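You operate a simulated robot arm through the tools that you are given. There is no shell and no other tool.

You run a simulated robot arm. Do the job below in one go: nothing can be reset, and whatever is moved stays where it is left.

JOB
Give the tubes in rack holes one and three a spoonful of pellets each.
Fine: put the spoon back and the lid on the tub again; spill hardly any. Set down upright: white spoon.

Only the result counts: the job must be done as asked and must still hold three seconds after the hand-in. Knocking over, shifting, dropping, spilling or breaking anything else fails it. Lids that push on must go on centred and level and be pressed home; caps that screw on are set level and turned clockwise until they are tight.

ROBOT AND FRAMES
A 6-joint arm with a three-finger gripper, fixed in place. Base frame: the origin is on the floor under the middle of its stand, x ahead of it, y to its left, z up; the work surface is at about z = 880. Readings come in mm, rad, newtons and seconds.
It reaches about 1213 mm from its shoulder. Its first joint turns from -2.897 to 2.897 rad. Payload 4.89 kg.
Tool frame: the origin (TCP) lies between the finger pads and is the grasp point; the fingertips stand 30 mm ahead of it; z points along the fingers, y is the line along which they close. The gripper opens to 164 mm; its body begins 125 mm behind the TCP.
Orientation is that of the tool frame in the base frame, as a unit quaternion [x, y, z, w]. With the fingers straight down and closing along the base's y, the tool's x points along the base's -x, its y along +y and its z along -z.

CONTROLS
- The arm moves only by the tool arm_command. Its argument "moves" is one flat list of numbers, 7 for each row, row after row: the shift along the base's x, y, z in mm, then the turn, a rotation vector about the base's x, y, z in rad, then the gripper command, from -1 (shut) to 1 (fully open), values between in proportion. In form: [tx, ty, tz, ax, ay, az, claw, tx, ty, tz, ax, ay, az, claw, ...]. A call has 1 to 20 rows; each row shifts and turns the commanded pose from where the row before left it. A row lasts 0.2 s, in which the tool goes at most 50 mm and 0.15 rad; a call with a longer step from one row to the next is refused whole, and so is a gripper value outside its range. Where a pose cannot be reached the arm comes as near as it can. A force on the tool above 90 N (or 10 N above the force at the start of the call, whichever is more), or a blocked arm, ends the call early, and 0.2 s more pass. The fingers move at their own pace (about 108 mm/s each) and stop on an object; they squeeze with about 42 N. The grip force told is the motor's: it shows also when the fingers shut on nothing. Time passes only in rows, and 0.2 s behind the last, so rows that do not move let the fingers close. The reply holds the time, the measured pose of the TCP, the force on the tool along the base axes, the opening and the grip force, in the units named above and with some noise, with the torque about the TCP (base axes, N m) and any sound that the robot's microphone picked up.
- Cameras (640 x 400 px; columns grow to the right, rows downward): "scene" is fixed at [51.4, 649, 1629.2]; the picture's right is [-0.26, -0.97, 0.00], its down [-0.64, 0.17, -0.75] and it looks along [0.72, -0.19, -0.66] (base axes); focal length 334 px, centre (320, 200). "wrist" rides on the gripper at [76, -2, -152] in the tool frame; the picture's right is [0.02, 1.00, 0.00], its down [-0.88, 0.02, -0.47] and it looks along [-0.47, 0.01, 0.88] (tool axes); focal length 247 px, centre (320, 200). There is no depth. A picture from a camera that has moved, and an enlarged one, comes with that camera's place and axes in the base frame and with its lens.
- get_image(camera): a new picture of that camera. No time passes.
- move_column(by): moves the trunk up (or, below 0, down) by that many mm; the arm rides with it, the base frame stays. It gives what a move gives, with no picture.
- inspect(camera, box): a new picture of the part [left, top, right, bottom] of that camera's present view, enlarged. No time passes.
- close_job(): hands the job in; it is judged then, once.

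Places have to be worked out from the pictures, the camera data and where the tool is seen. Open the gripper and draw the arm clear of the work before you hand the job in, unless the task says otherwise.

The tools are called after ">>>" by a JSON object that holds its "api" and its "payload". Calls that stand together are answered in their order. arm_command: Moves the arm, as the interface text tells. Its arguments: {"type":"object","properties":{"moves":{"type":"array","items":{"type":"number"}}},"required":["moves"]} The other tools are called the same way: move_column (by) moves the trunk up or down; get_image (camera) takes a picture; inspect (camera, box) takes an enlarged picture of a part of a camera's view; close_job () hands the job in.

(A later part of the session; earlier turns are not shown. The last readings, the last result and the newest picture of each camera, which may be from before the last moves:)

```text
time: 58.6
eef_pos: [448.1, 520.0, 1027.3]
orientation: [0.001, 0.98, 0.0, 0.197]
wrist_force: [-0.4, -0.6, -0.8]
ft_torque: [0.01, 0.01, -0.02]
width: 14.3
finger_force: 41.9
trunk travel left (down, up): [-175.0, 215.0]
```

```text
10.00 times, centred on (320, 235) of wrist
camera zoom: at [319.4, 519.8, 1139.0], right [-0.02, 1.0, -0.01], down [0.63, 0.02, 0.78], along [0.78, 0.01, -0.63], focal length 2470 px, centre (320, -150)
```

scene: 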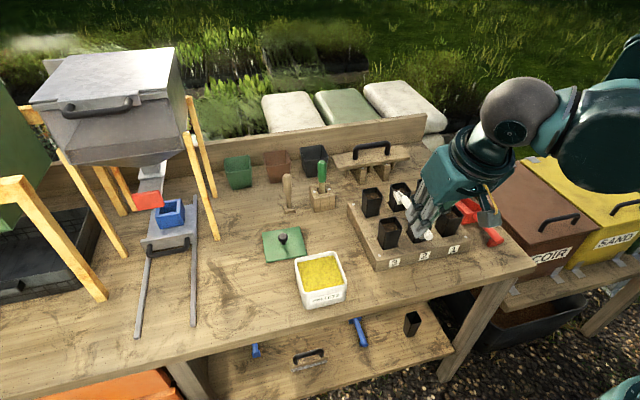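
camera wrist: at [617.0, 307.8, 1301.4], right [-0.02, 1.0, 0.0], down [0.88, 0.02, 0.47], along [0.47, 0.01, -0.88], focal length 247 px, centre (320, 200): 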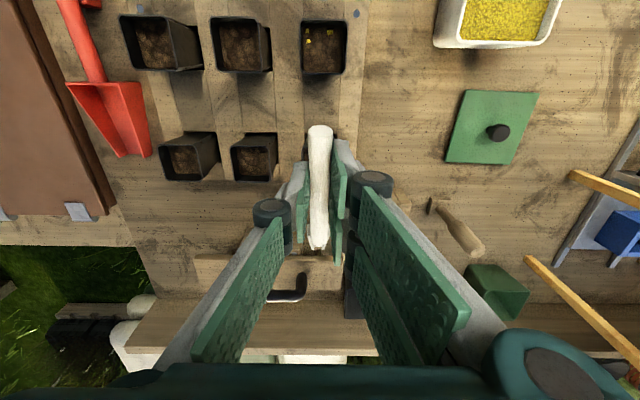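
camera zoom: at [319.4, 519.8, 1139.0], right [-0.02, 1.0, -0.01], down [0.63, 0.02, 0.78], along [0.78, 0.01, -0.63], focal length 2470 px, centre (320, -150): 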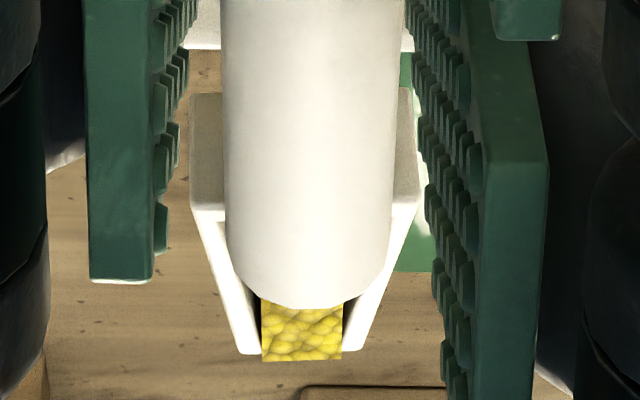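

The bowl is full again. I'll lift and carry it level, at high clearance, to pot 1.

>>> {"api": "arm_command", "payload": {"moves": [0, 0, 12, 0, 0, 0, -1, 0, 0, 22, 0, 0, 0, -1, 0, 0, 28, 0, 0, 0, -1, 0, 0, 20, 0, 0, 0, -1, 1, -14, 0, 0, 0, 0, -1, 3, -26, 0, 0, 0, 0, -1, 3, -31, 0, 0, 0, 0, -1, 3, -31, 0, 0, 0, 0, -1, 3, -31, 0, 0, 0, 0, -1, 3, -31, 0, 0, 0, 0, -1, 3, -31, 0, 0, 0, 0, -1, 3, -31, 0, 0, 0, 0, -1, 3, -31, 0, 0, 0, 0, -1, 3, -31, 0, 0, 0, 0, -1, 3, -31, 0, 0, 0, 0, -1, 3, -31, 0, 0, 0, 0, -1, 0, -25, 0, 0, 0, 0, -1, 0, -14, 0, 0, 0, 0, -1, 0, 0, 0, 0, 0, 0, -1, 0, 0, 0, 0, 0, 0, -1]}}

>>> {"api": "get_image", "payload": {"camera": "wrist"}}

>>> {"api": "inspect", "payload": {"camera": "scene", "box": [390, 160, 510, 260]}}

```text
time: 62.8
eef_pos: [483.3, 128.8, 1108.2]
orientation: [0.001, 0.98, 0.001, 0.197]
wrist_force: [-0.2, -0.2, -1.5]
ft_torque: [0.0, 0.02, 0.04]
width: 14.1
finger_force: 41.6
trunk travel left (down, up): [-175.0, 215.0]
```

```text
taken
camera wrist: at [352.7, 128.0, 1221.2], right [-0.02, 1.0, -0.01], down [0.63, 0.02, 0.78], along [0.78, 0.01, -0.63], focal length 247 px, centre (320, 200)
```

wrist: 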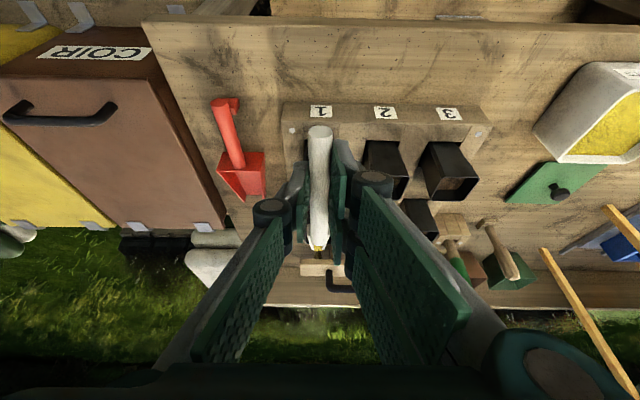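

```text
4.00 times, centred on (450, 210) of scene
camera zoom: at [51.4, 649.0, 1629.2], right [-0.26, -0.97, 0.0], down [-0.64, 0.17, -0.75], along [0.72, -0.19, -0.66], focal length 1337 px, centre (-200, 160)
```

zoom: 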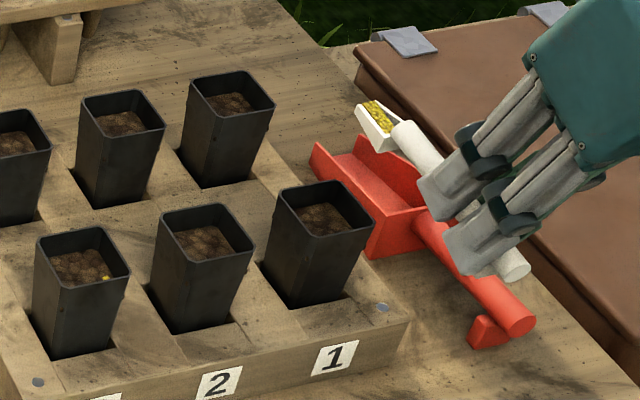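

The bowl is still full and lines up with pot 1. I'll lower and tip to 10°, aiming a little further in than last time (+10 mm in x), then check.

>>> {"api": "arm_command", "payload": {"moves": [2, 1.5, -15, 0, 0, 0, -1, 2, 0, -15, 0, 0, 0, -1, 2, 0, -5, 0, 0.07, 0, -1, 2.5, 0, -5, 0, 0.07, 0, -1, 4.2, 0, 2.5, 0, 0.087, 0, -1, 4.2, 0, 2.5, 0, 0.087, 0, -1, 0, 0, 0, 0, 0, 0, -1, 0, 0, 0, 0, 0, 0, -1]}}

>>> {"api": "inspect", "payload": {"camera": "scene", "box": [390, 160, 510, 260]}}

>>> {"api": "inspect", "payload": {"camera": "wrist", "box": [240, 130, 400, 290]}}

```text
time: 64.6
eef_pos: [499.4, 132.3, 1074.0]
orientation: [0.001, 0.999, 0.0, 0.042]
wrist_force: [0.9, 0.1, -0.7]
ft_torque: [-0.05, 0.05, 0.01]
width: 14.3
finger_force: 42.5
trunk travel left (down, up): [-175.0, 215.0]
```

```text
4.00 times, centred on (450, 210) of scene
camera zoom: at [51.4, 649.0, 1629.2], right [-0.26, -0.97, 0.0], down [-0.64, 0.17, -0.75], along [0.72, -0.19, -0.66], focal length 1337 px, centre (-200, 160)
```

zoom: 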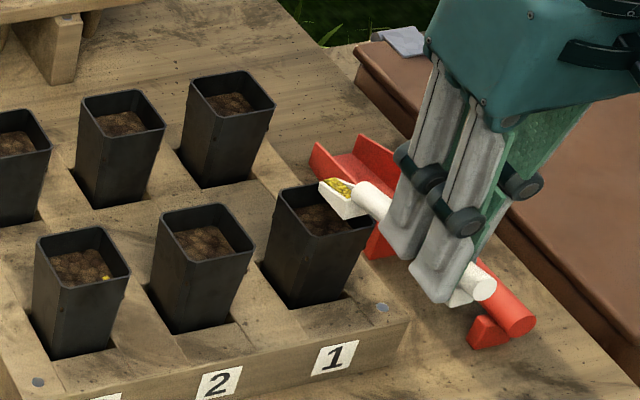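

```text
2.50 times, centred on (320, 210) of wrist
camera zoom: at [409.5, 132.2, 1220.8], right [-0.02, 1.0, 0.0], down [0.84, 0.02, 0.55], along [0.55, 0.01, -0.84], focal length 617 px, centre (320, 175)
```

zoom: 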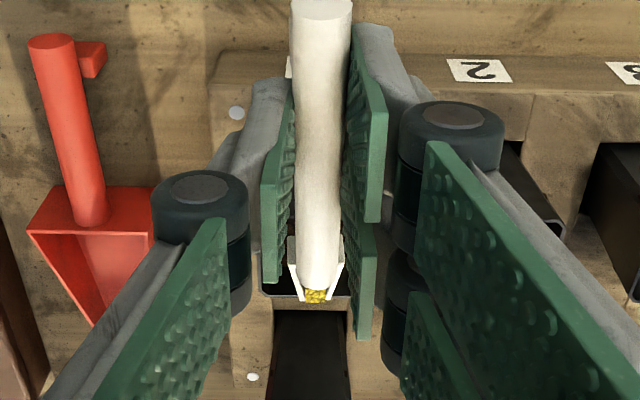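

The tip is about 3 mm to +y of pot 1's centre, and x is good. I'll correct y by −3 and pour up to 40°, which stayed within reach last time, then hold.

>>> {"api": "arm_command", "payload": {"moves": [0, -3, 0, 0, 0, 0, -1, 5.8, 0, 5.5, 0, 0.087, 0, -1, 5.8, 0, 5.5, 0, 0.087, 0, -1, 7.2, 0, 6.5, 0, 0.087, 0, -1, 7.2, 0, 6.5, 0, 0.087, 0, -1, 8.4, 0, 5, 0, 0.087, 0, -1, 8.4, 0, 5, 0, 0.087, 0, -1, 0, 0, 0, 0, 0, 0, -1, 0, 0, 0, 0, 0, 0, -1, 0, 0, 0, 0, 0, 0, -1]}}

>>> {"api": "inspect", "payload": {"camera": "scene", "box": [430, 180, 490, 235]}}

>>> {"api": "inspect", "payload": {"camera": "wrist", "box": [240, 130, 400, 290]}}

```text
time: 66.8
eef_pos: [542.0, 129.0, 1109.4]
orientation: [0.001, 0.976, 0.0, -0.217]
wrist_force: [0.7, 0.2, -0.4]
ft_torque: [-0.02, 0.0, -0.01]
width: 14.1
finger_force: 42.3
trunk travel left (down, up): [-175.0, 215.0]
```

```text
7.27 times, centred on (460, 208) of scene
camera zoom: at [51.4, 649.0, 1629.2], right [-0.26, -0.97, 0.0], down [-0.64, 0.17, -0.75], along [0.72, -0.19, -0.66], focal length 2431 px, centre (-698, 146)
```

zoom: 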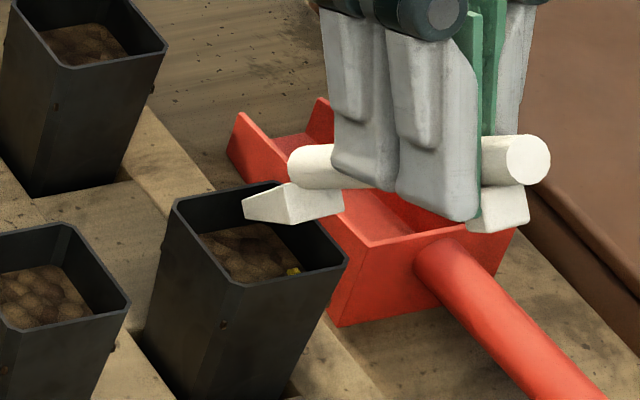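

```text
2.50 times, centred on (320, 210) of wrist
camera zoom: at [537.3, 128.9, 1280.2], right [-0.02, 1.0, 0.01], down [1.0, 0.02, 0.06], along [0.06, 0.01, -1.0], focal length 617 px, centre (320, 175)
```

zoom: 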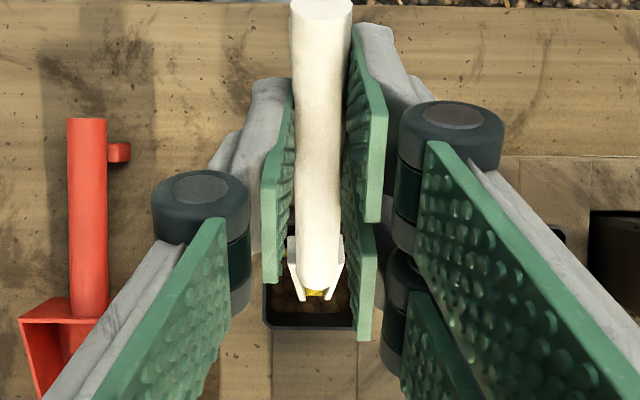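

Pouring has begun, with a pellet visible in pot 1. I'm zooming to see whether pellets are still in the bowl.

>>> {"api": "inspect", "payload": {"camera": "wrist", "box": [290, 225, 350, 265]}}

>>> {"api": "inspect", "payload": {"camera": "scene", "box": [445, 195, 475, 220]}}

```text
10.00 times, centred on (320, 245) of wrist
camera zoom: at [537.3, 128.9, 1280.2], right [-0.02, 1.0, 0.01], down [1.0, 0.02, 0.06], along [0.06, 0.01, -1.0], focal length 2470 px, centre (320, -250)
```

zoom: 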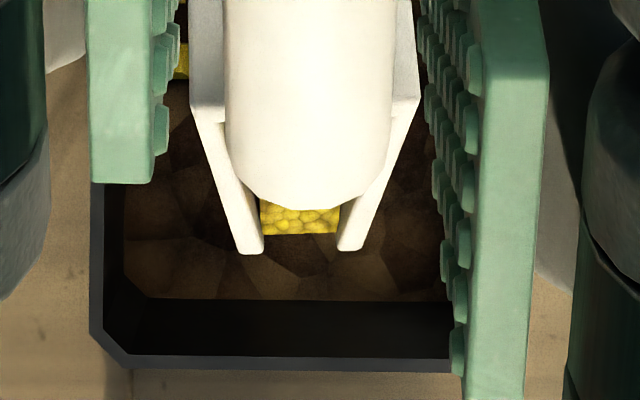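

```text
16.00 times, centred on (460, 208) of scene
camera zoom: at [51.4, 649.0, 1629.2], right [-0.26, -0.97, 0.0], down [-0.64, 0.17, -0.75], along [0.72, -0.19, -0.66], focal length 5349 px, centre (-1920, 80)
```

zoom: 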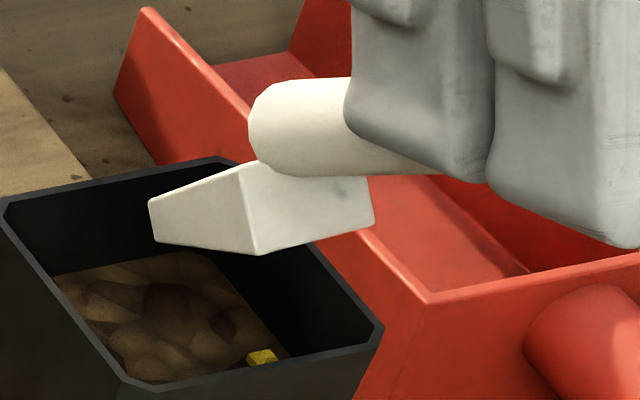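

The bowl is still partly full at 40°; the pour is gradual. I'll hold here a second to let it run.

>>> {"api": "arm_command", "payload": {"moves": [0, 0, 0, 0, 0, 0, -1, 0, 0, 0, 0, 0, 0, -1, 0, 0, 0, 0, 0, 0, -1, 0, 0, 0, 0, 0, 0, -1, 0, 0, 0, 0, 0, 0, -1, 0, 0, 0, 0, 0, 0, -1]}}

>>> {"api": "inspect", "payload": {"camera": "wrist", "box": [290, 225, 350, 265]}}

```text
time: 68.2
eef_pos: [542.2, 129.5, 1109.0]
orientation: [0.001, 0.976, -0.001, -0.216]
wrist_force: [-0.6, 0.9, -0.6]
ft_torque: [-0.01, -0.01, 0.04]
width: 14.3
finger_force: 42.6
trunk travel left (down, up): [-175.0, 215.0]
```

```text
10.00 times, centred on (320, 245) of wrist
camera zoom: at [537.3, 128.9, 1280.2], right [-0.02, 1.0, 0.01], down [1.0, 0.02, 0.06], along [0.06, 0.01, -1.0], focal length 2470 px, centre (320, -250)
```

zoom: 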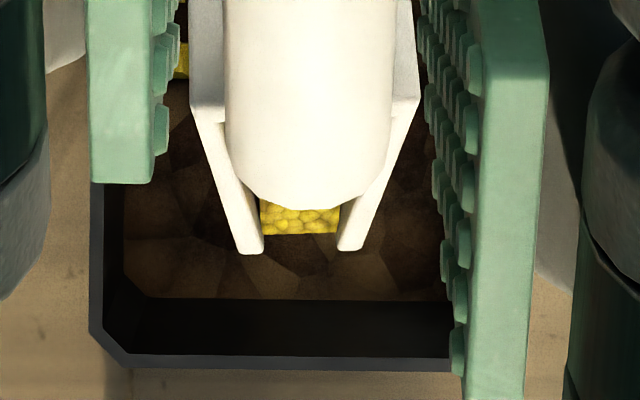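

The pour stops at this angle, so more tilt is needed. I'll add 3° while keeping the tip fixed.

>>> {"api": "arm_command", "payload": {"moves": [2.7, 0, 1.3, 0, 0.026, 0, -1, 2.7, 0, 1.2, 0, 0.026, 0, -1, 0, 0, 0, 0, 0, 0, -1, 0, 0, 0, 0, 0, 0, -1]}}

>>> {"api": "inspect", "payload": {"camera": "wrist", "box": [290, 225, 350, 265]}}

```text
time: 69.2
eef_pos: [548.4, 133.6, 1111.6]
orientation: [0.002, 0.975, 0.004, -0.224]
wrist_force: [0.8, 0.2, -0.2]
ft_torque: [0.01, 0.04, 0.0]
width: 14.4
finger_force: 42.0
trunk travel left (down, up): [-175.0, 215.0]
```

```text
10.00 times, centred on (320, 245) of wrist
camera zoom: at [544.8, 131.2, 1283.1], right [-0.01, 1.0, 0.02], down [1.0, 0.01, 0.04], along [0.04, 0.02, -1.0], focal length 2470 px, centre (320, -250)
```

zoom: 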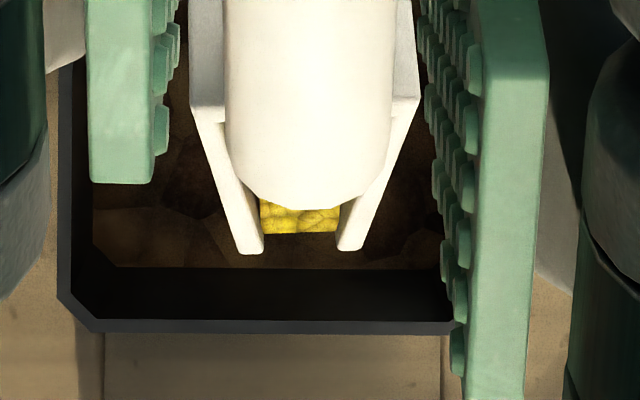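

The arm is at its tilt limit here (it reached about 41°). I'll level back a little and lift, then raise the trunk so the forearm slopes down more steeply and leaves more wrist range for the tilt.

>>> {"api": "arm_command", "payload": {"moves": [-8, -1, 10, -0.007, -0.087, 0.006, -1, -8, -1, 10, 0, -0.087, 0, -1, -7, 0, 10, 0, -0.087, 0, -1, -7, 0, 10, 0, -0.087, 0, -1, 0, 0, 0, 0, 0, 0, -1, 0, 0, 0, 0, 0, 0, -1]}}

>>> {"api": "move_column", "payload": {"by": 60}}

>>> {"api": "get_image", "payload": {"camera": "scene"}}

```text
time: 70.6
eef_pos: [517.9, 127.4, 1152.8]
orientation: [0.0, 0.998, -0.005, -0.07]
wrist_force: [-0.7, 0.1, -0.1]
ft_torque: [-0.02, -0.1, -0.06]
width: 14.3
finger_force: 42.3
trunk travel left (down, up): [-175.0, 215.0]
```

```text
time: 71.6
eef_pos: [518.3, 129.1, 1213.5]
orientation: [0.0, 0.997, -0.004, -0.071]
wrist_force: [0.0, -0.2, -0.6]
ft_torque: [0.02, 0.01, 0.01]
width: 14.0
finger_force: 41.8
trunk travel left (down, up): [-235.0, 155.0]
```

```text
taken
```

scene: 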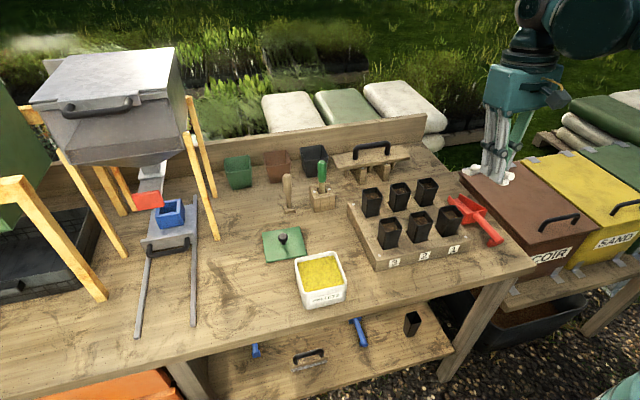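

The trunk lift carries the tool along as expected. I'll raise it another 120 mm.

>>> {"api": "move_column", "payload": {"by": 120}}

>>> {"api": "arm_command", "payload": {"moves": [0, 0, -40, 0.008, 0, 0, -1, 0, 0, -45, 0, 0, 0, -1, 0, 0, -45, 0, 0, 0, -1, 0, 0, -40, 0, 0, 0, -1, 0, 0, -10, 0, 0, 0, -1, 0, 0, 0, 0, 0, 0, -1, 0, 0, 0, 0, 0, 0, -1]}}

>>> {"api": "get_image", "payload": {"camera": "wrist"}}

>>> {"api": "inspect", "payload": {"camera": "scene", "box": [390, 140, 510, 240]}}

```text
time: 73.1
eef_pos: [518.5, 127.9, 1332.1]
orientation: [0.0, 0.997, -0.004, -0.071]
wrist_force: [-0.4, 0.1, -0.1]
ft_torque: [-0.02, 0.03, -0.02]
width: 14.1
finger_force: 42.0
trunk travel left (down, up): [-355.0, 35.0]
```

```text
time: 74.7
eef_pos: [519.3, 129.4, 1151.0]
orientation: [-0.001, 0.998, 0.0, -0.07]
wrist_force: [-0.6, 0.2, -0.7]
ft_torque: [-0.03, -0.02, 0.05]
width: 14.1
finger_force: 42.0
trunk travel left (down, up): [-355.0, 35.0]
```

```text
taken
camera wrist: at [464.0, 128.6, 1313.8], right [-0.02, 1.0, 0.0], down [0.94, 0.02, 0.34], along [0.34, 0.01, -0.94], focal length 247 px, centre (320, 200)
```

wrist: 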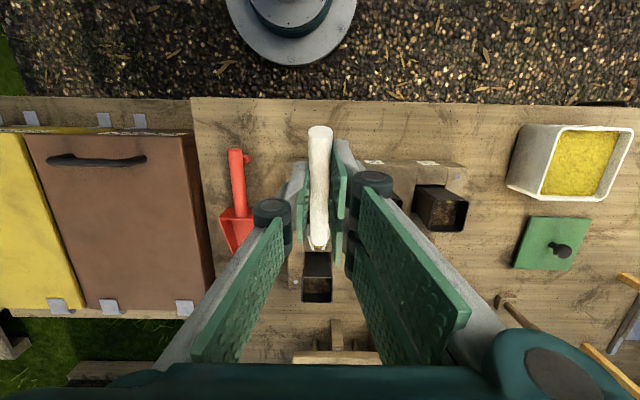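

```text
4.00 times, centred on (450, 190) of scene
camera zoom: at [51.4, 649.0, 1629.2], right [-0.26, -0.97, 0.0], down [-0.64, 0.17, -0.75], along [0.72, -0.19, -0.66], focal length 1337 px, centre (-200, 240)
```

zoom: 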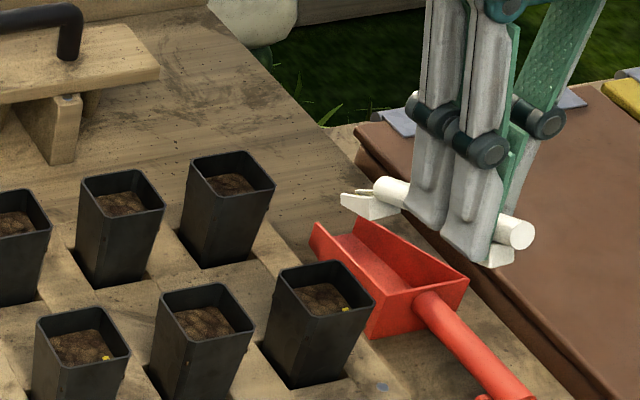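

The trunk is raised and the pose is clean (23° dip, tip ≈ (607,131,1073)). I'll lower over pot 1 and tilt to 45°, checking for reach problems.

>>> {"api": "arm_command", "payload": {"moves": [2.6, 0.5, -22, 0, 0.061, 0, -1, 2.6, 0, -21, 0, 0.061, 0, -1, 8.4, 0, 1, 0, 0.087, 0, -1, 8.4, 0, 1, 0, 0.087, 0, -1, 9.3, 0, 3.5, 0, 0.087, 0, -1, 0, 0, 0, 0, 0, 0, -1, 0, 0, 0, 0, 0, 0, -1]}}

>>> {"api": "inspect", "payload": {"camera": "wrist", "box": [290, 225, 350, 265]}}

>>> {"api": "inspect", "payload": {"camera": "scene", "box": [430, 180, 490, 235]}}

```text
time: 76.3
eef_pos: [549.9, 136.4, 1114.2]
orientation: [0.0, 0.975, 0.006, -0.224]
wrist_force: [0.6, -0.6, -0.1]
ft_torque: [0.0, -0.03, -0.02]
width: 14.4
finger_force: 41.6
out of reach, approached as far as the arm can: row 5
trunk travel left (down, up): [-355.0, 35.0]
```

```text
10.00 times, centred on (320, 245) of wrist
camera zoom: at [546.5, 132.7, 1285.8], right [-0.01, 1.0, 0.02], down [1.0, 0.01, 0.04], along [0.04, 0.02, -1.0], focal length 2470 px, centre (320, -250)
```

zoom: 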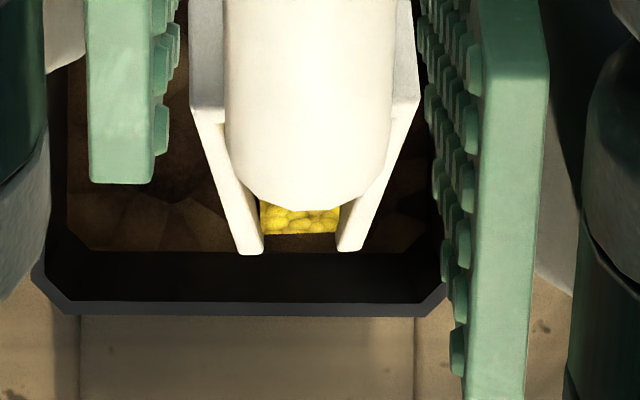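

```text
7.27 times, centred on (460, 208) of scene
camera zoom: at [51.4, 649.0, 1629.2], right [-0.26, -0.97, 0.0], down [-0.64, 0.17, -0.75], along [0.72, -0.19, -0.66], focal length 2431 px, centre (-698, 146)
```

zoom: 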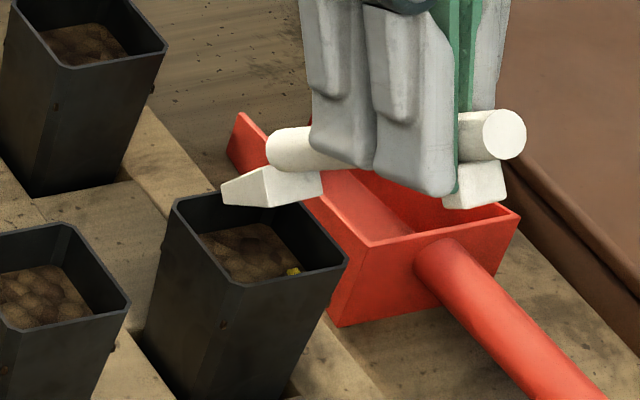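

The limit is the same with the trunk raised, so it isn't forearm slope. Instead I'll add a sideways roll of 25° about the spoon axis at 40° pitch, keeping the tip fixed over pot 1, which increases the bowl's total tilt.

>>> {"api": "arm_command", "payload": {"moves": [-2.5, -5.4, -1.5, 0.0835, -0.004, -0.07, -1, -2.5, -5.4, -1.5, 0.0835, -0.004, -0.07, -1, 0, 0, 0, 0, 0, 0, -1, 0, 0, 0, 0, 0, 0, -1]}}

>>> {"api": "inspect", "payload": {"camera": "wrist", "box": [240, 150, 400, 290]}}

>>> {"api": "inspect", "payload": {"camera": "scene", "box": [430, 180, 490, 235]}}

```text
time: 77.3
eef_pos: [545.0, 124.2, 1110.3]
orientation: [0.051, 0.969, 0.104, -0.219]
wrist_force: [0.2, -0.6, -0.5]
ft_torque: [0.04, 0.01, -0.01]
width: 14.2
finger_force: 42.6
trunk travel left (down, up): [-355.0, 35.0]
```

```text
2.86 times, centred on (320, 220) of wrist
camera zoom: at [538.6, 93.2, 1279.3], right [0.12, 0.97, 0.19], down [0.99, -0.13, 0.04], along [0.06, 0.18, -0.98], focal length 706 px, centre (320, 143)
```

zoom: 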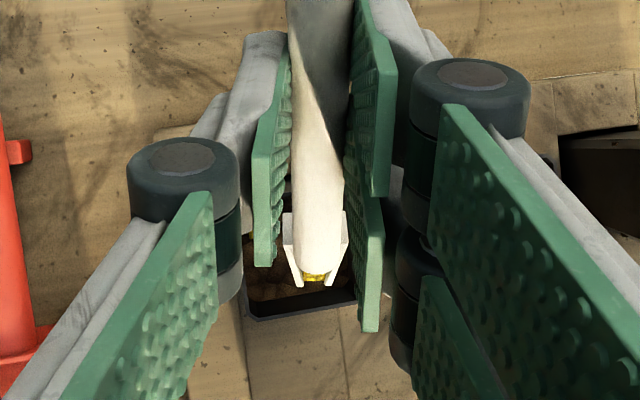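

```text
7.27 times, centred on (460, 208) of scene
camera zoom: at [51.4, 649.0, 1629.2], right [-0.26, -0.97, 0.0], down [-0.64, 0.17, -0.75], along [0.72, -0.19, -0.66], focal length 2431 px, centre (-698, 146)
```

zoom: 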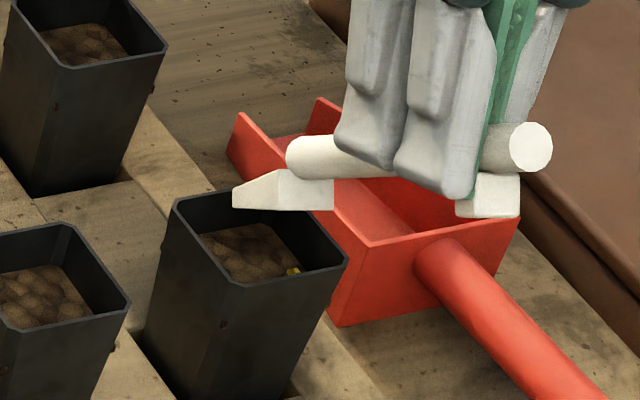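

No reach problem, and the tip stays over the mouth. I'm continuing the roll to 25°.

>>> {"api": "arm_command", "payload": {"moves": [-3.5, -4.2, -1.5, 0.0835, 0, -0.07, -1, -3.5, -4.2, -1.5, 0.0835, 0, -0.07, -1, 0, 0, 0, 0, 0, 0, -1, 0, 0, 0, 0, 0, 0, -1, 0, 0, 0, 0, 0, 0, -1]}}

>>> {"api": "inspect", "payload": {"camera": "wrist", "box": [290, 215, 350, 265]}}

>>> {"api": "inspect", "payload": {"camera": "scene", "box": [430, 180, 490, 235]}}

```text
time: 78.5
eef_pos: [537.7, 115.4, 1107.3]
orientation: [0.099, 0.951, 0.199, -0.213]
wrist_force: [0.2, 0.0, -0.8]
ft_torque: [-0.04, 0.05, -0.01]
width: 14.1
finger_force: 42.3
trunk travel left (down, up): [-355.0, 35.0]
```

```text
8.00 times, centred on (320, 240) of wrist
camera zoom: at [524.7, 58.6, 1268.8], right [0.26, 0.9, 0.34], down [0.96, -0.27, 0.01], along [0.1, 0.33, -0.94], focal length 1976 px, centre (320, -120)
```

zoom: 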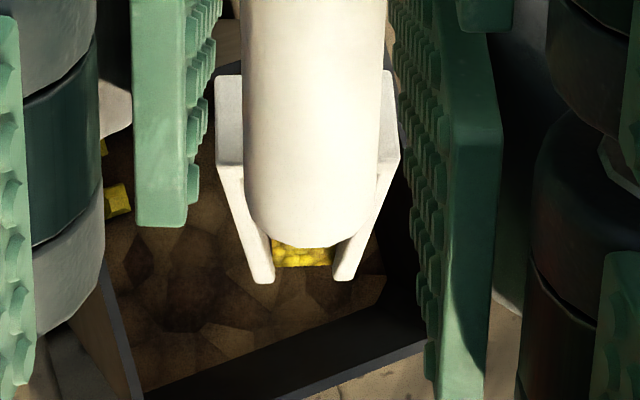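

```text
7.27 times, centred on (460, 208) of scene
camera zoom: at [51.4, 649.0, 1629.2], right [-0.26, -0.97, 0.0], down [-0.64, 0.17, -0.75], along [0.72, -0.19, -0.66], focal length 2431 px, centre (-698, 146)
```

zoom: 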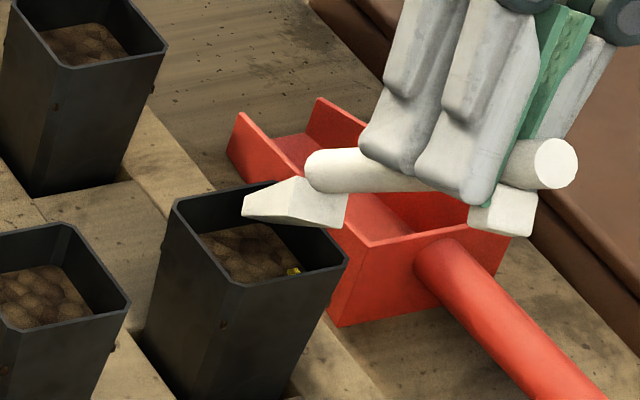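

Part of the load remains; the forward dip angle is what matters. With the roll in place there may be more pitch range, so I'll try 5° more pitch about the tip.

>>> {"api": "arm_command", "payload": {"moves": [4.3, 0, 2.5, 0, 0.044, 0, -1, 4.3, 0, 2.5, 0, 0.044, 0, -1, 0, 0, 0, 0, 0, 0, -1, 0, 0, 0, 0, 0, 0, -1]}}

>>> {"api": "inspect", "payload": {"camera": "wrist", "box": [290, 215, 350, 265]}}

>>> {"api": "inspect", "payload": {"camera": "scene", "box": [430, 180, 490, 235]}}

```text
time: 79.5
eef_pos: [547.4, 121.3, 1114.0]
orientation: [0.111, 0.943, 0.195, -0.247]
wrist_force: [-0.3, 0.9, -0.5]
ft_torque: [-0.06, 0.03, 0.03]
width: 14.3
finger_force: 42.2
out of reach, approached as far as the arm can: row 2
trunk travel left (down, up): [-355.0, 35.0]
```

```text
8.00 times, centred on (320, 240) of wrist
camera zoom: at [544.8, 65.5, 1274.8], right [0.29, 0.9, 0.32], down [0.96, -0.28, -0.06], along [0.03, 0.33, -0.94], focal length 1976 px, centre (320, -120)
```

zoom: 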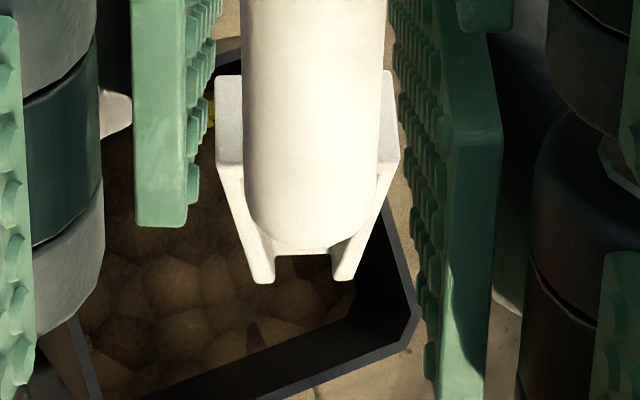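

```text
7.27 times, centred on (460, 208) of scene
camera zoom: at [51.4, 649.0, 1629.2], right [-0.26, -0.97, 0.0], down [-0.64, 0.17, -0.75], along [0.72, -0.19, -0.66], focal length 2431 px, centre (-698, 146)
```

zoom: 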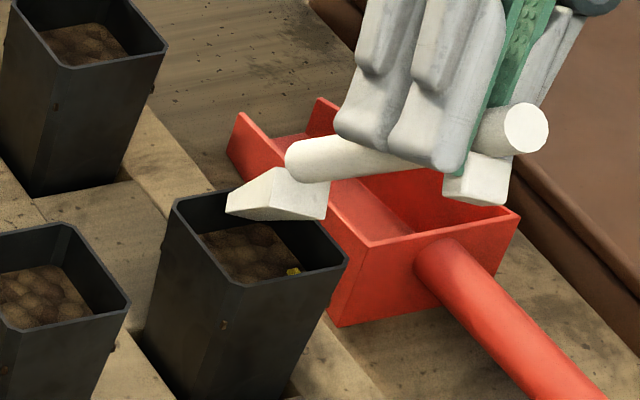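

The bowl emptied at 44° and the tip was over pot 1. I'll lift, rotate back to tool-down and move so the camera looks straight down into pot 1.

>>> {"api": "arm_command", "payload": {"moves": [0, 0, 25, 0, 0, 0, -1, 0, 2, 20, -0.0663, -0.084, 0.0377, -1, 5, 2, 15, -0.0663, -0.084, 0.0377, -1, 15, 2, 10, -0.0663, -0.084, 0.0377, -1, 25, 2, 5, -0.0663, -0.084, 0.0377, -1, 25, 2, 0, -0.0663, -0.084, 0.0377, -1, 25, 1, 0, -0.0661, -0.0837, 0.0378, -1, 25, 0, 0, 0, 0, 0, -1, 20, 0, 0, 0, 0, 0, -1, 0, 0, 0, 0, 0, 0, -1, 0, 0, 0, 0, 0, 0, -1]}}

>>> {"api": "get_image", "payload": {"camera": "wrist"}}

>>> {"api": "get_image", "payload": {"camera": "scene"}}

```text
time: 81.9
eef_pos: [683.9, 138.4, 1190.9]
orientation: [-0.001, 1.0, -0.002, -0.008]
wrist_force: [-1.2, -0.5, -0.3]
ft_torque: [0.02, -0.05, 0.01]
width: 14.0
finger_force: 42.1
out of reach, approached as far as the arm can: row 1
trunk travel left (down, up): [-355.0, 35.0]
```

```text
taken
camera wrist: at [610.5, 138.3, 1344.6], right [-0.02, 1.0, 0.0], down [0.89, 0.02, 0.46], along [0.46, 0.01, -0.89], focal length 247 px, centre (320, 200)
```

wrist: 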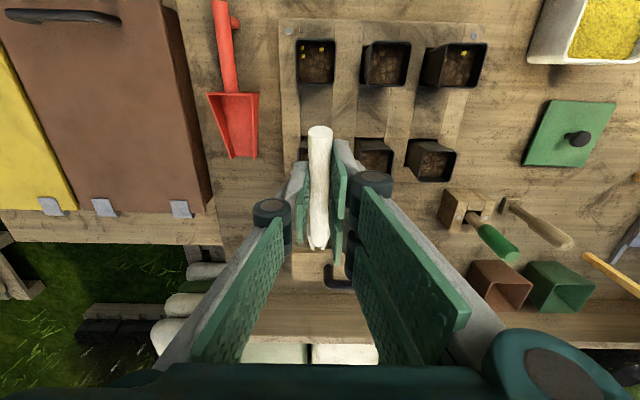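

```text
taken
```

scene: 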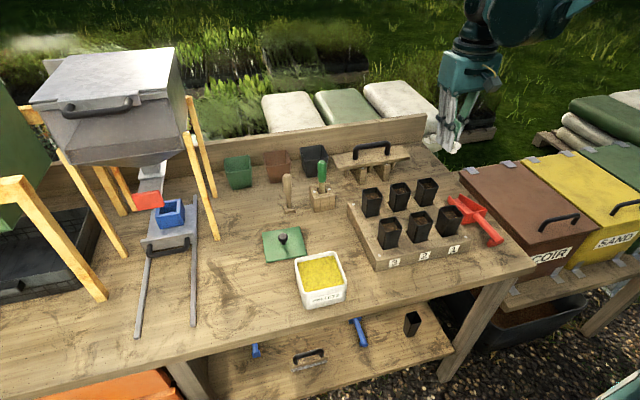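

>>> {"api": "inspect", "payload": {"camera": "wrist", "box": [256, 10, 384, 100]}}

>>> {"api": "inspect", "payload": {"camera": "wrist", "box": [360, 10, 500, 110]}}

>>> {"api": "inspect", "payload": {"camera": "wrist", "box": [290, 215, 350, 265]}}

>>> {"api": "inspect", "payload": {"camera": "scene", "box": [400, 170, 520, 270]}}

>>> {"api": "inspect", "payload": {"camera": "wrist", "box": [190, 0, 310, 170]}}

```text
4.44 times, centred on (320, 55) of wrist
camera zoom: at [610.5, 138.3, 1344.6], right [-0.02, 1.0, 0.0], down [0.89, 0.02, 0.46], along [0.46, 0.01, -0.89], focal length 1098 px, centre (320, 844)
```

zoom: 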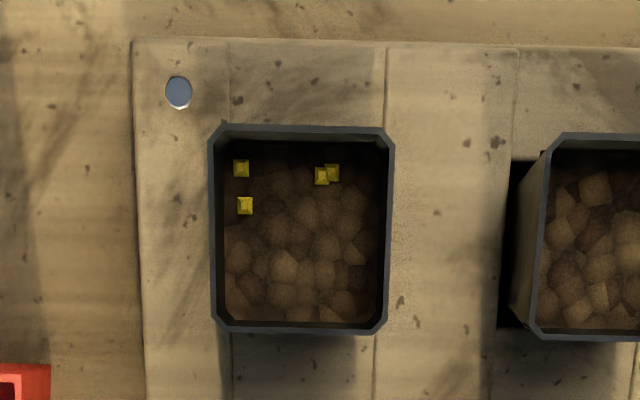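

```text
4.00 times, centred on (430, 60) of wrist
camera zoom: at [610.5, 138.3, 1344.6], right [-0.02, 1.0, 0.0], down [0.89, 0.02, 0.46], along [0.46, 0.01, -0.89], focal length 988 px, centre (-120, 760)
```

zoom: 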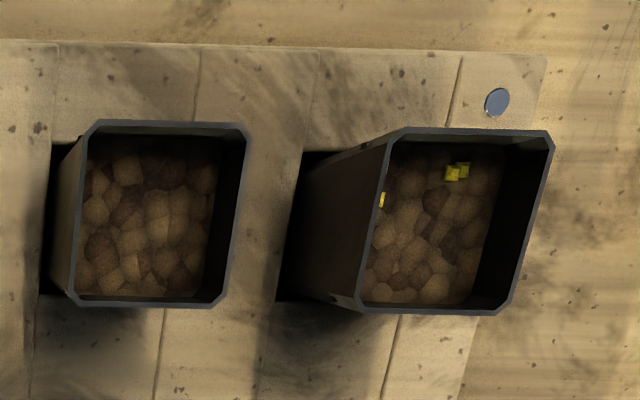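

```text
8.00 times, centred on (320, 240) of wrist
camera zoom: at [610.5, 138.3, 1344.6], right [-0.02, 1.0, 0.0], down [0.89, 0.02, 0.46], along [0.46, 0.01, -0.89], focal length 1976 px, centre (320, -120)
```

zoom: 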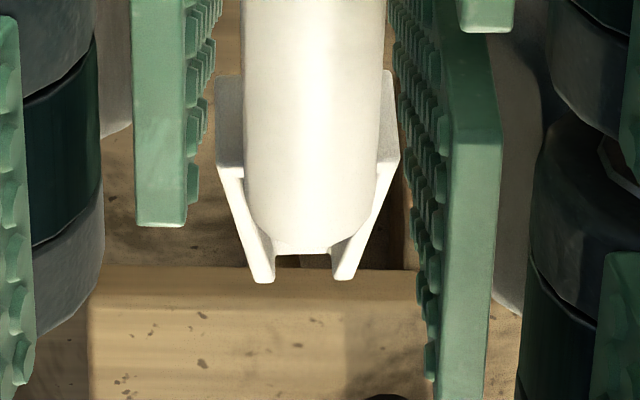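

```text
4.00 times, centred on (460, 220) of scene
camera zoom: at [51.4, 649.0, 1629.2], right [-0.26, -0.97, 0.0], down [-0.64, 0.17, -0.75], along [0.72, -0.19, -0.66], focal length 1337 px, centre (-240, 120)
```

zoom: 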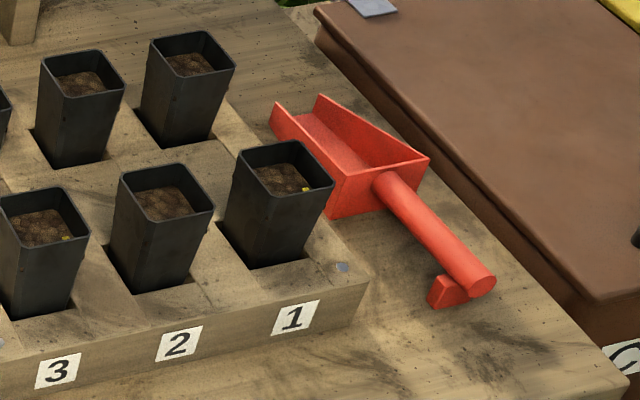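

```text
2.35 times, centred on (250, 85) of wrist
camera zoom: at [610.5, 138.3, 1344.6], right [-0.02, 1.0, 0.0], down [0.89, 0.02, 0.46], along [0.46, 0.01, -0.89], focal length 581 px, centre (485, 471)
```

zoom: 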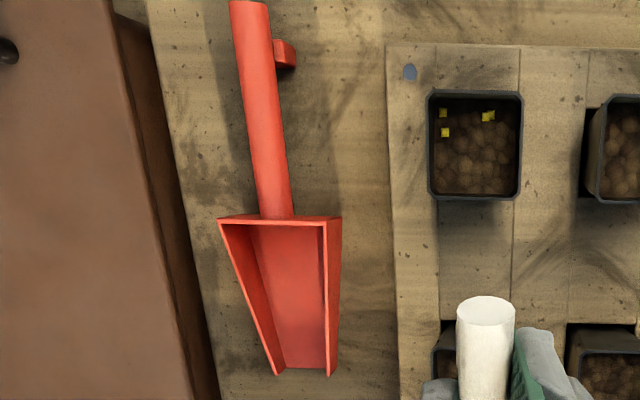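

Pot 1 shows the same four-pellet amount as pot 3, with nothing spilled. Now I'll carry the spoon back to its place: travel high to above its original spot, un-tilting to the pickup orientation.

>>> {"api": "arm_command", "payload": {"moves": [-8.4, 20, 12, 0.0042, -0.0214, -0.0014, -1, -8.4, 43.7, 8, 0, -0.0214, 0, -1, -8.4, 45.5, 8, 0, -0.0214, 0, -1, -8.4, 45.5, 8, 0, -0.0214, 0, -1, -8.4, 45.5, 8, 0, -0.0214, 0, -1, -8.4, 45.5, 8, 0, -0.0214, 0, -1, -8.4, 45.5, 8, 0, -0.0214, 0, -1, -8.4, 45.5, 8, 0, -0.0214, 0, -1, -8.4, 45.5, 8, 0, -0.0214, 0, -1, -8.4, 45.5, 8, 0, -0.0214, 0, -1, -8.4, 45.5, 8, 0, -0.0214, 0, -1, -8.4, 45.5, 8, 0, -0.0214, 0, -1, -8.4, 45.5, 0, 0, -0.0212, 0, -1, 0, 3, 0, 0, 0, 0, -1, 0, 0, 0, 0, 0, 0, -1, 0, 0, 0, 0, 0, 0, -1]}}

>>> {"api": "move_column", "payload": {"by": -180}}

>>> {"api": "get_image", "payload": {"camera": "wrist"}}

>>> {"api": "get_image", "payload": {"camera": "scene"}}

```text
time: 85.3
eef_pos: [575.0, 704.1, 1287.3]
orientation: [0.0, 0.992, 0.0, 0.129]
wrist_force: [0.1, -0.8, 0.3]
ft_torque: [0.07, 0.05, 0.04]
width: 13.9
finger_force: 41.7
trunk travel left (down, up): [-355.0, 35.0]
```

```text
time: 87.3
eef_pos: [575.8, 704.1, 1107.7]
orientation: [0.001, 0.992, -0.001, 0.13]
wrist_force: [-0.2, 0.6, -0.2]
ft_torque: [-0.03, 0.03, -0.01]
width: 14.0
finger_force: 42.2
trunk travel left (down, up): [-175.0, 215.0]
```

```text
taken
camera wrist: at [462.1, 703.8, 1235.7], right [-0.02, 1.0, -0.01], down [0.73, 0.02, 0.68], along [0.68, 0.01, -0.73], focal length 247 px, centre (320, 200)
```

wrist: 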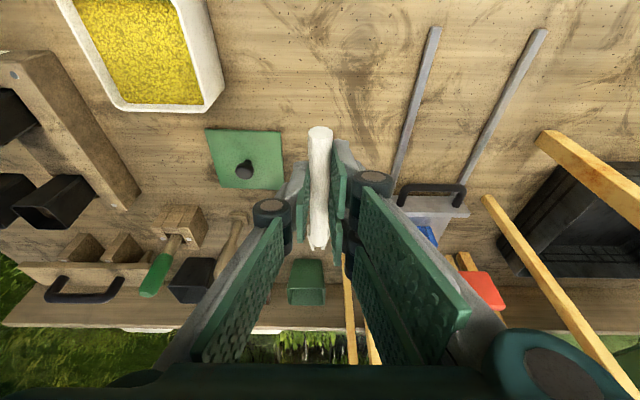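

```text
taken
```

scene: 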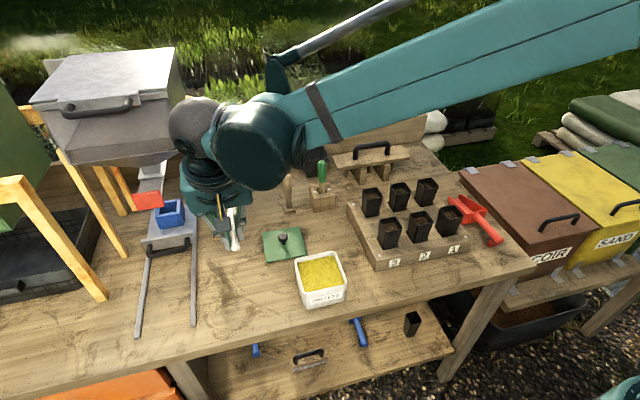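

The trunk is restored and the orientation matches the pickup. The grasp-time camera pose was (461.1,704.6,1047.8), so I need about (−1,+0.8,−188). Lowering most of the way first.

>>> {"api": "arm_command", "payload": {"moves": [-1, 0.8, -40, 0, -0.002, 0, -1, 0, 0, -45, 0, 0, 0, -1, 0, 0, -40, 0, 0, 0, -1, 0, 0, -30, 0, 0, 0, -1, 0, 0, -15, 0, 0, 0, -1, 0, 0, -8, 0, 0, 0, -1, 0, 0, 0, 0, 0, 0, -1, 0, 0, 0, 0, 0, 0, -1]}}

>>> {"api": "inspect", "payload": {"camera": "wrist", "box": [220, 100, 420, 260]}}

```text
time: 89.1
eef_pos: [575.4, 705.1, 929.2]
orientation: [0.0, 0.991, 0.0, 0.131]
wrist_force: [0.2, 0.1, -0.6]
ft_torque: [0.01, 0.02, 0.0]
width: 14.1
finger_force: 42.4
trunk travel left (down, up): [-175.0, 215.0]
```

```text
2.50 times, centred on (320, 180) of wrist
camera zoom: at [461.2, 704.0, 1056.8], right [-0.02, 1.0, -0.01], down [0.73, 0.02, 0.69], along [0.69, 0.01, -0.73], focal length 617 px, centre (320, 250)
```

zoom: 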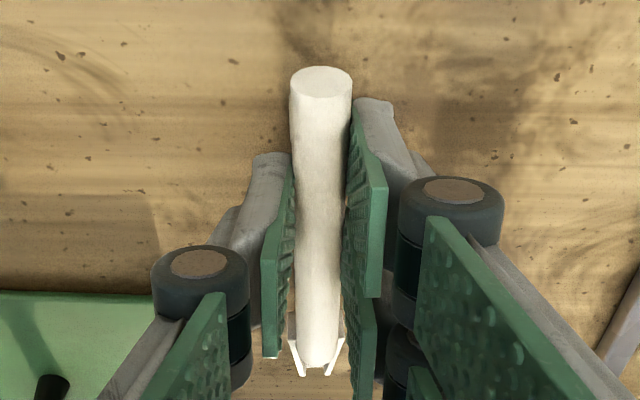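

9 mm remain. I'm lowering in small steps and watching for contact.

>>> {"api": "arm_command", "payload": {"moves": [0, 0.5, -3, 0, 0, 0, -1, 0, 0, -3, 0, 0, 0, -1, 0, 0, 0, 0, 0, 0, -1, 0, 0, 0, 0, 0, 0, -1]}}

```text
time: 90.1
eef_pos: [574.3, 705.0, 921.8]
orientation: [0.0, 0.991, -0.001, 0.131]
wrist_force: [-0.3, 0.8, -0.6]
ft_torque: [0.01, -0.02, 0.0]
width: 14.4
finger_force: 42.0
trunk travel left (down, up): [-175.0, 215.0]
```

>>> {"api": "arm_command", "payload": {"moves": [0, 0, -1.5, 0, 0, 0, -1, 0, 0, 0, 0, 0, 0, -1, 0, 0, 0, 0, 0, 0, -1]}}

>>> {"api": "inspect", "payload": {"camera": "wrist", "box": [220, 100, 420, 260]}}

```text
time: 90.9
eef_pos: [574.8, 705.1, 922.2]
orientation: [-0.001, 0.991, 0.0, 0.131]
wrist_force: [-0.3, -0.7, 0.0]
ft_torque: [-0.01, -0.04, -0.03]
width: 13.9
finger_force: 42.0
trunk travel left (down, up): [-175.0, 215.0]
```

```text
2.50 times, centred on (320, 180) of wrist
camera zoom: at [460.2, 704.6, 1049.3], right [-0.02, 1.0, -0.01], down [0.73, 0.02, 0.69], along [0.69, 0.01, -0.73], focal length 617 px, centre (320, 250)
```

zoom: 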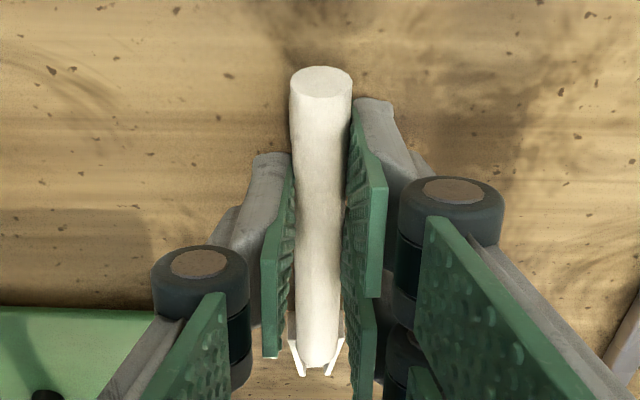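

Still about 1.5 mm above the pickup height with no contact; lowering further in 1 mm steps.

>>> {"api": "arm_command", "payload": {"moves": [0, 0, -1, 0, 0, 0, -1, 0, 0, 0, 0, 0, 0, -1, 0, 0, 0, 0, 0, 0, -1]}}

>>> {"api": "arm_command", "payload": {"moves": [0, 0, -1, 0, 0, 0, -1, 0, 0, 0, 0, 0, 0, -1, 0, 0, 0, 0, 0, 0, -1]}}

```text
time: 91.7
eef_pos: [575.2, 705.4, 920.6]
orientation: [-0.001, 0.991, 0.0, 0.131]
wrist_force: [-3.4, 0.1, 13.8]
ft_torque: [0.1, -0.85, 0.04]
width: 14.2
finger_force: 42.2
trunk travel left (down, up): [-175.0, 215.0]
```

```text
time: 92.5
eef_pos: [574.3, 705.1, 920.5]
orientation: [0.001, 0.991, 0.0, 0.131]
wrist_force: [1.0, -0.9, 28.2]
ft_torque: [0.19, -0.48, -0.18]
width: 14.3
finger_force: 41.4
trunk travel left (down, up): [-175.0, 215.0]
```

Contact is established: the bowl first, then the foot too, at 28 N with the torque evening out. I'll back off 1 mm to relieve the load and open the fingers slowly.

>>> {"api": "arm_command", "payload": {"moves": [0, 0, 1.2, 0, 0, 0, -1, 0, 0, 0, 0, 0, 0, -1, 0, 0, 0, 0, 0, 0, -0.8, 0, 0, 0, 0, 0, 0, -0.7, 0, 0, 0, 0, 0, 0, -0.5, 0, 0, 0, 0, 0, 0, -0.3, 0, 0, 0, 0, 0, 0, -0.15, 0, 0, 0, 0, 0, 0, -0.15]}}

>>> {"api": "inspect", "payload": {"camera": "wrist", "box": [220, 100, 420, 260]}}

```text
time: 94.3
eef_pos: [575.0, 707.1, 920.3]
orientation: [0.0, 0.991, 0.0, 0.131]
wrist_force: [-0.3, 0.0, 0.8]
ft_torque: [0.01, 0.0, 0.01]
width: 69.4
finger_force: 0.0
trunk travel left (down, up): [-175.0, 215.0]
```

```text
2.50 times, centred on (320, 180) of wrist
camera zoom: at [461.0, 705.0, 1048.6], right [-0.02, 1.0, -0.01], down [0.73, 0.02, 0.69], along [0.69, 0.01, -0.73], focal length 617 px, centre (320, 250)
```

zoom: 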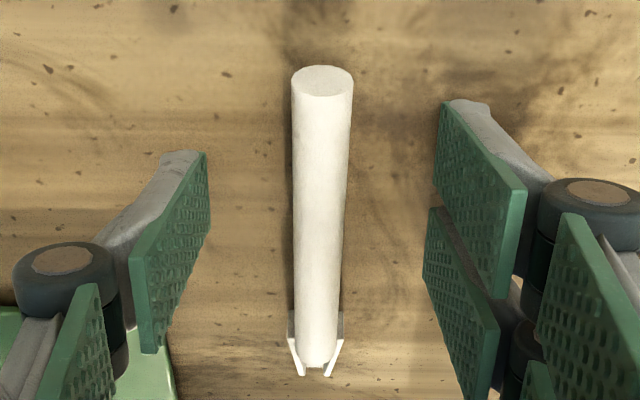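

The spoon is standing upright on its spot. I'll rise straight up, un-tilt, and verify it from above.

>>> {"api": "arm_command", "payload": {"moves": [0, 0, 10, 0, 0, 0, -0.1, 0, 0, 25, 0, 0, 0, -0.1, 0, 0, 40, 0, 0, 0, -0.1, 0, 0, 45, 0, 0, 0, -0.1, 0, 0, 40, 0, 0.131, 0, 0, 0, 0, 20, 0, 0.131, 0, 0, 0, 0, 0, 0, 0, 0, 0, 0, 0, 0, 0, 0, 0, 0]}}

>>> {"api": "get_image", "payload": {"camera": "scene"}}

>>> {"api": "get_image", "payload": {"camera": "wrist"}}

```text
time: 96.1
eef_pos: [573.3, 707.7, 1102.0]
orientation: [0.0, 1.0, 0.001, 0.0]
wrist_force: [0.6, -1.2, -0.1]
ft_torque: [-0.02, 0.08, 0.0]
width: 82.3
finger_force: 0.1
trunk travel left (down, up): [-175.0, 215.0]
```

```text
taken
```

scene: 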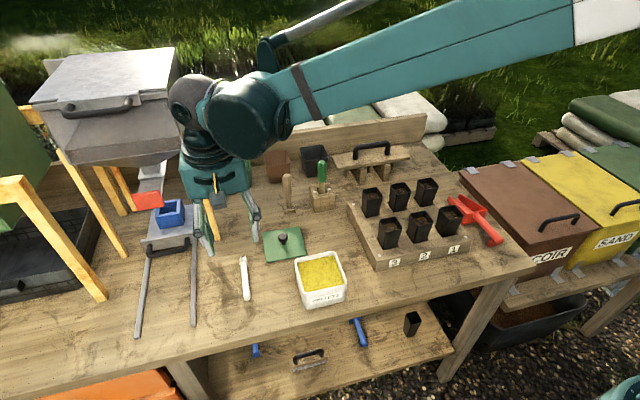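

```text
taken
camera wrist: at [496.2, 706.4, 1255.2], right [-0.02, 1.0, 0.0], down [0.88, 0.02, 0.47], along [0.47, 0.01, -0.88], focal length 247 px, centre (320, 200)
```

wrist: 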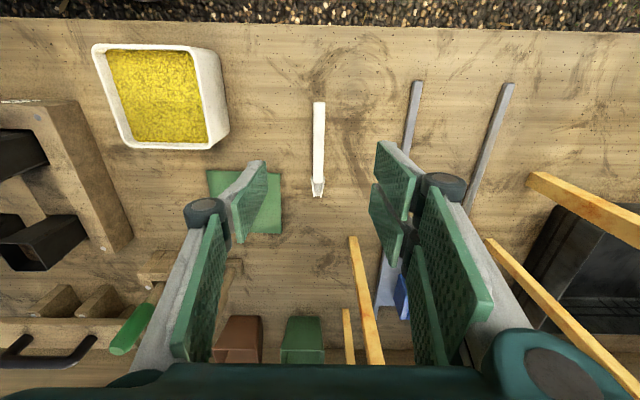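

The spoon is back in its original place. Next I'll go over the lid and check knob alignment.

>>> {"api": "arm_command", "payload": {"moves": [32, -30.5, 0, 0, 0, 0, -0.1, 32, -30.5, 0, 0, 0, 0, -0.2, 32, -30.5, 0, 0, 0, 0, -0.27, 32, -30.5, 0, 0, 0, 0, -0.27, 0, 0, -40, 0, 0, 0, -0.27, 0, 0, -40, 0, 0, 0, -0.27, 0, 0, 0, 0, 0, 0, -0.27, 0, 0, 0, 0, 0, 0, -0.27]}}

>>> {"api": "inspect", "payload": {"camera": "wrist", "box": [220, 70, 420, 230]}}

```text
time: 97.9
eef_pos: [700.5, 577.2, 1017.3]
orientation: [0.0, 1.0, 0.001, 0.001]
wrist_force: [0.0, 0.6, -0.9]
ft_torque: [-0.04, 0.08, -0.01]
width: 59.9
finger_force: 0.1
trunk travel left (down, up): [-175.0, 215.0]
```

```text
2.50 times, centred on (320, 150) of wrist
camera zoom: at [624.2, 577.8, 1171.0], right [-0.02, 1.0, 0.0], down [0.88, 0.02, 0.47], along [0.47, 0.01, -0.88], focal length 617 px, centre (320, 325)
```

zoom: 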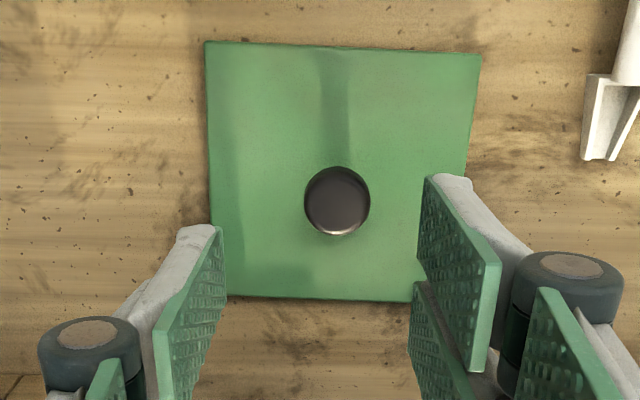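

The knob is at about (700,586.5), and the lid edge shows about 0.02 rad of yaw relative to the original, which I'll correct once gripped. I'm aligning and descending.

>>> {"api": "arm_command", "payload": {"moves": [-0.5, 6.6, -20, 0, 0, 0, -0.27, 0, 0, -25, 0, 0, 0, -0.27, 0, 0, -20, 0, 0, 0, -0.27, 0, 0, -10, 0, 0, 0, -0.27, 0, 0, 0, 0, 0, 0, -0.27, 0, 0, 0, 0, 0, 0, -0.27]}}

>>> {"api": "inspect", "payload": {"camera": "wrist", "box": [220, 70, 420, 230]}}

```text
time: 99.3
eef_pos: [700.7, 589.6, 946.4]
orientation: [0.0, 1.0, 0.0, 0.0]
wrist_force: [1.1, 0.6, 0.2]
ft_torque: [-0.01, 0.02, 0.03]
width: 60.1
finger_force: 0.1
trunk travel left (down, up): [-175.0, 215.0]
```

```text
2.50 times, centred on (320, 150) of wrist
camera zoom: at [624.1, 588.8, 1099.1], right [-0.02, 1.0, 0.0], down [0.88, 0.02, 0.47], along [0.47, 0.01, -0.88], focal length 617 px, centre (320, 325)
```

zoom: 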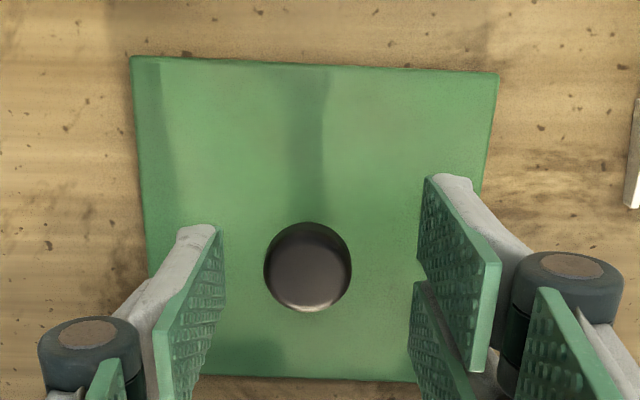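

The TCP is 4 mm too far in +y, so I'm correcting. Then down to z≈930 and closing gradually.

>>> {"api": "arm_command", "payload": {"moves": [-1, -4.3, -8, 0, 0, 0, -0.27, 0, 0, -7, 0, 0, 0, -0.27, 0, 0, 0, 0, 0, 0, -0.27, 0, 0, 0, 0, 0, 0, -0.27]}}

>>> {"api": "inspect", "payload": {"camera": "wrist", "box": [220, 70, 420, 230]}}

```text
time: 100.3
eef_pos: [700.6, 584.3, 930.2]
orientation: [0.0, 1.0, 0.0, 0.0]
wrist_force: [0.9, 0.5, 0.7]
ft_torque: [0.02, 0.0, -0.03]
width: 59.6
finger_force: 0.1
trunk travel left (down, up): [-175.0, 215.0]
```

```text
2.50 times, centred on (320, 150) of wrist
camera zoom: at [624.6, 584.2, 1083.5], right [-0.02, 1.0, 0.0], down [0.88, 0.02, 0.47], along [0.47, 0.01, -0.88], focal length 617 px, centre (320, 325)
```

zoom: 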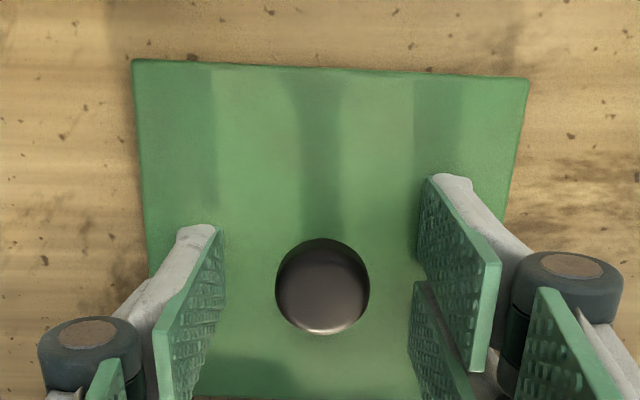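

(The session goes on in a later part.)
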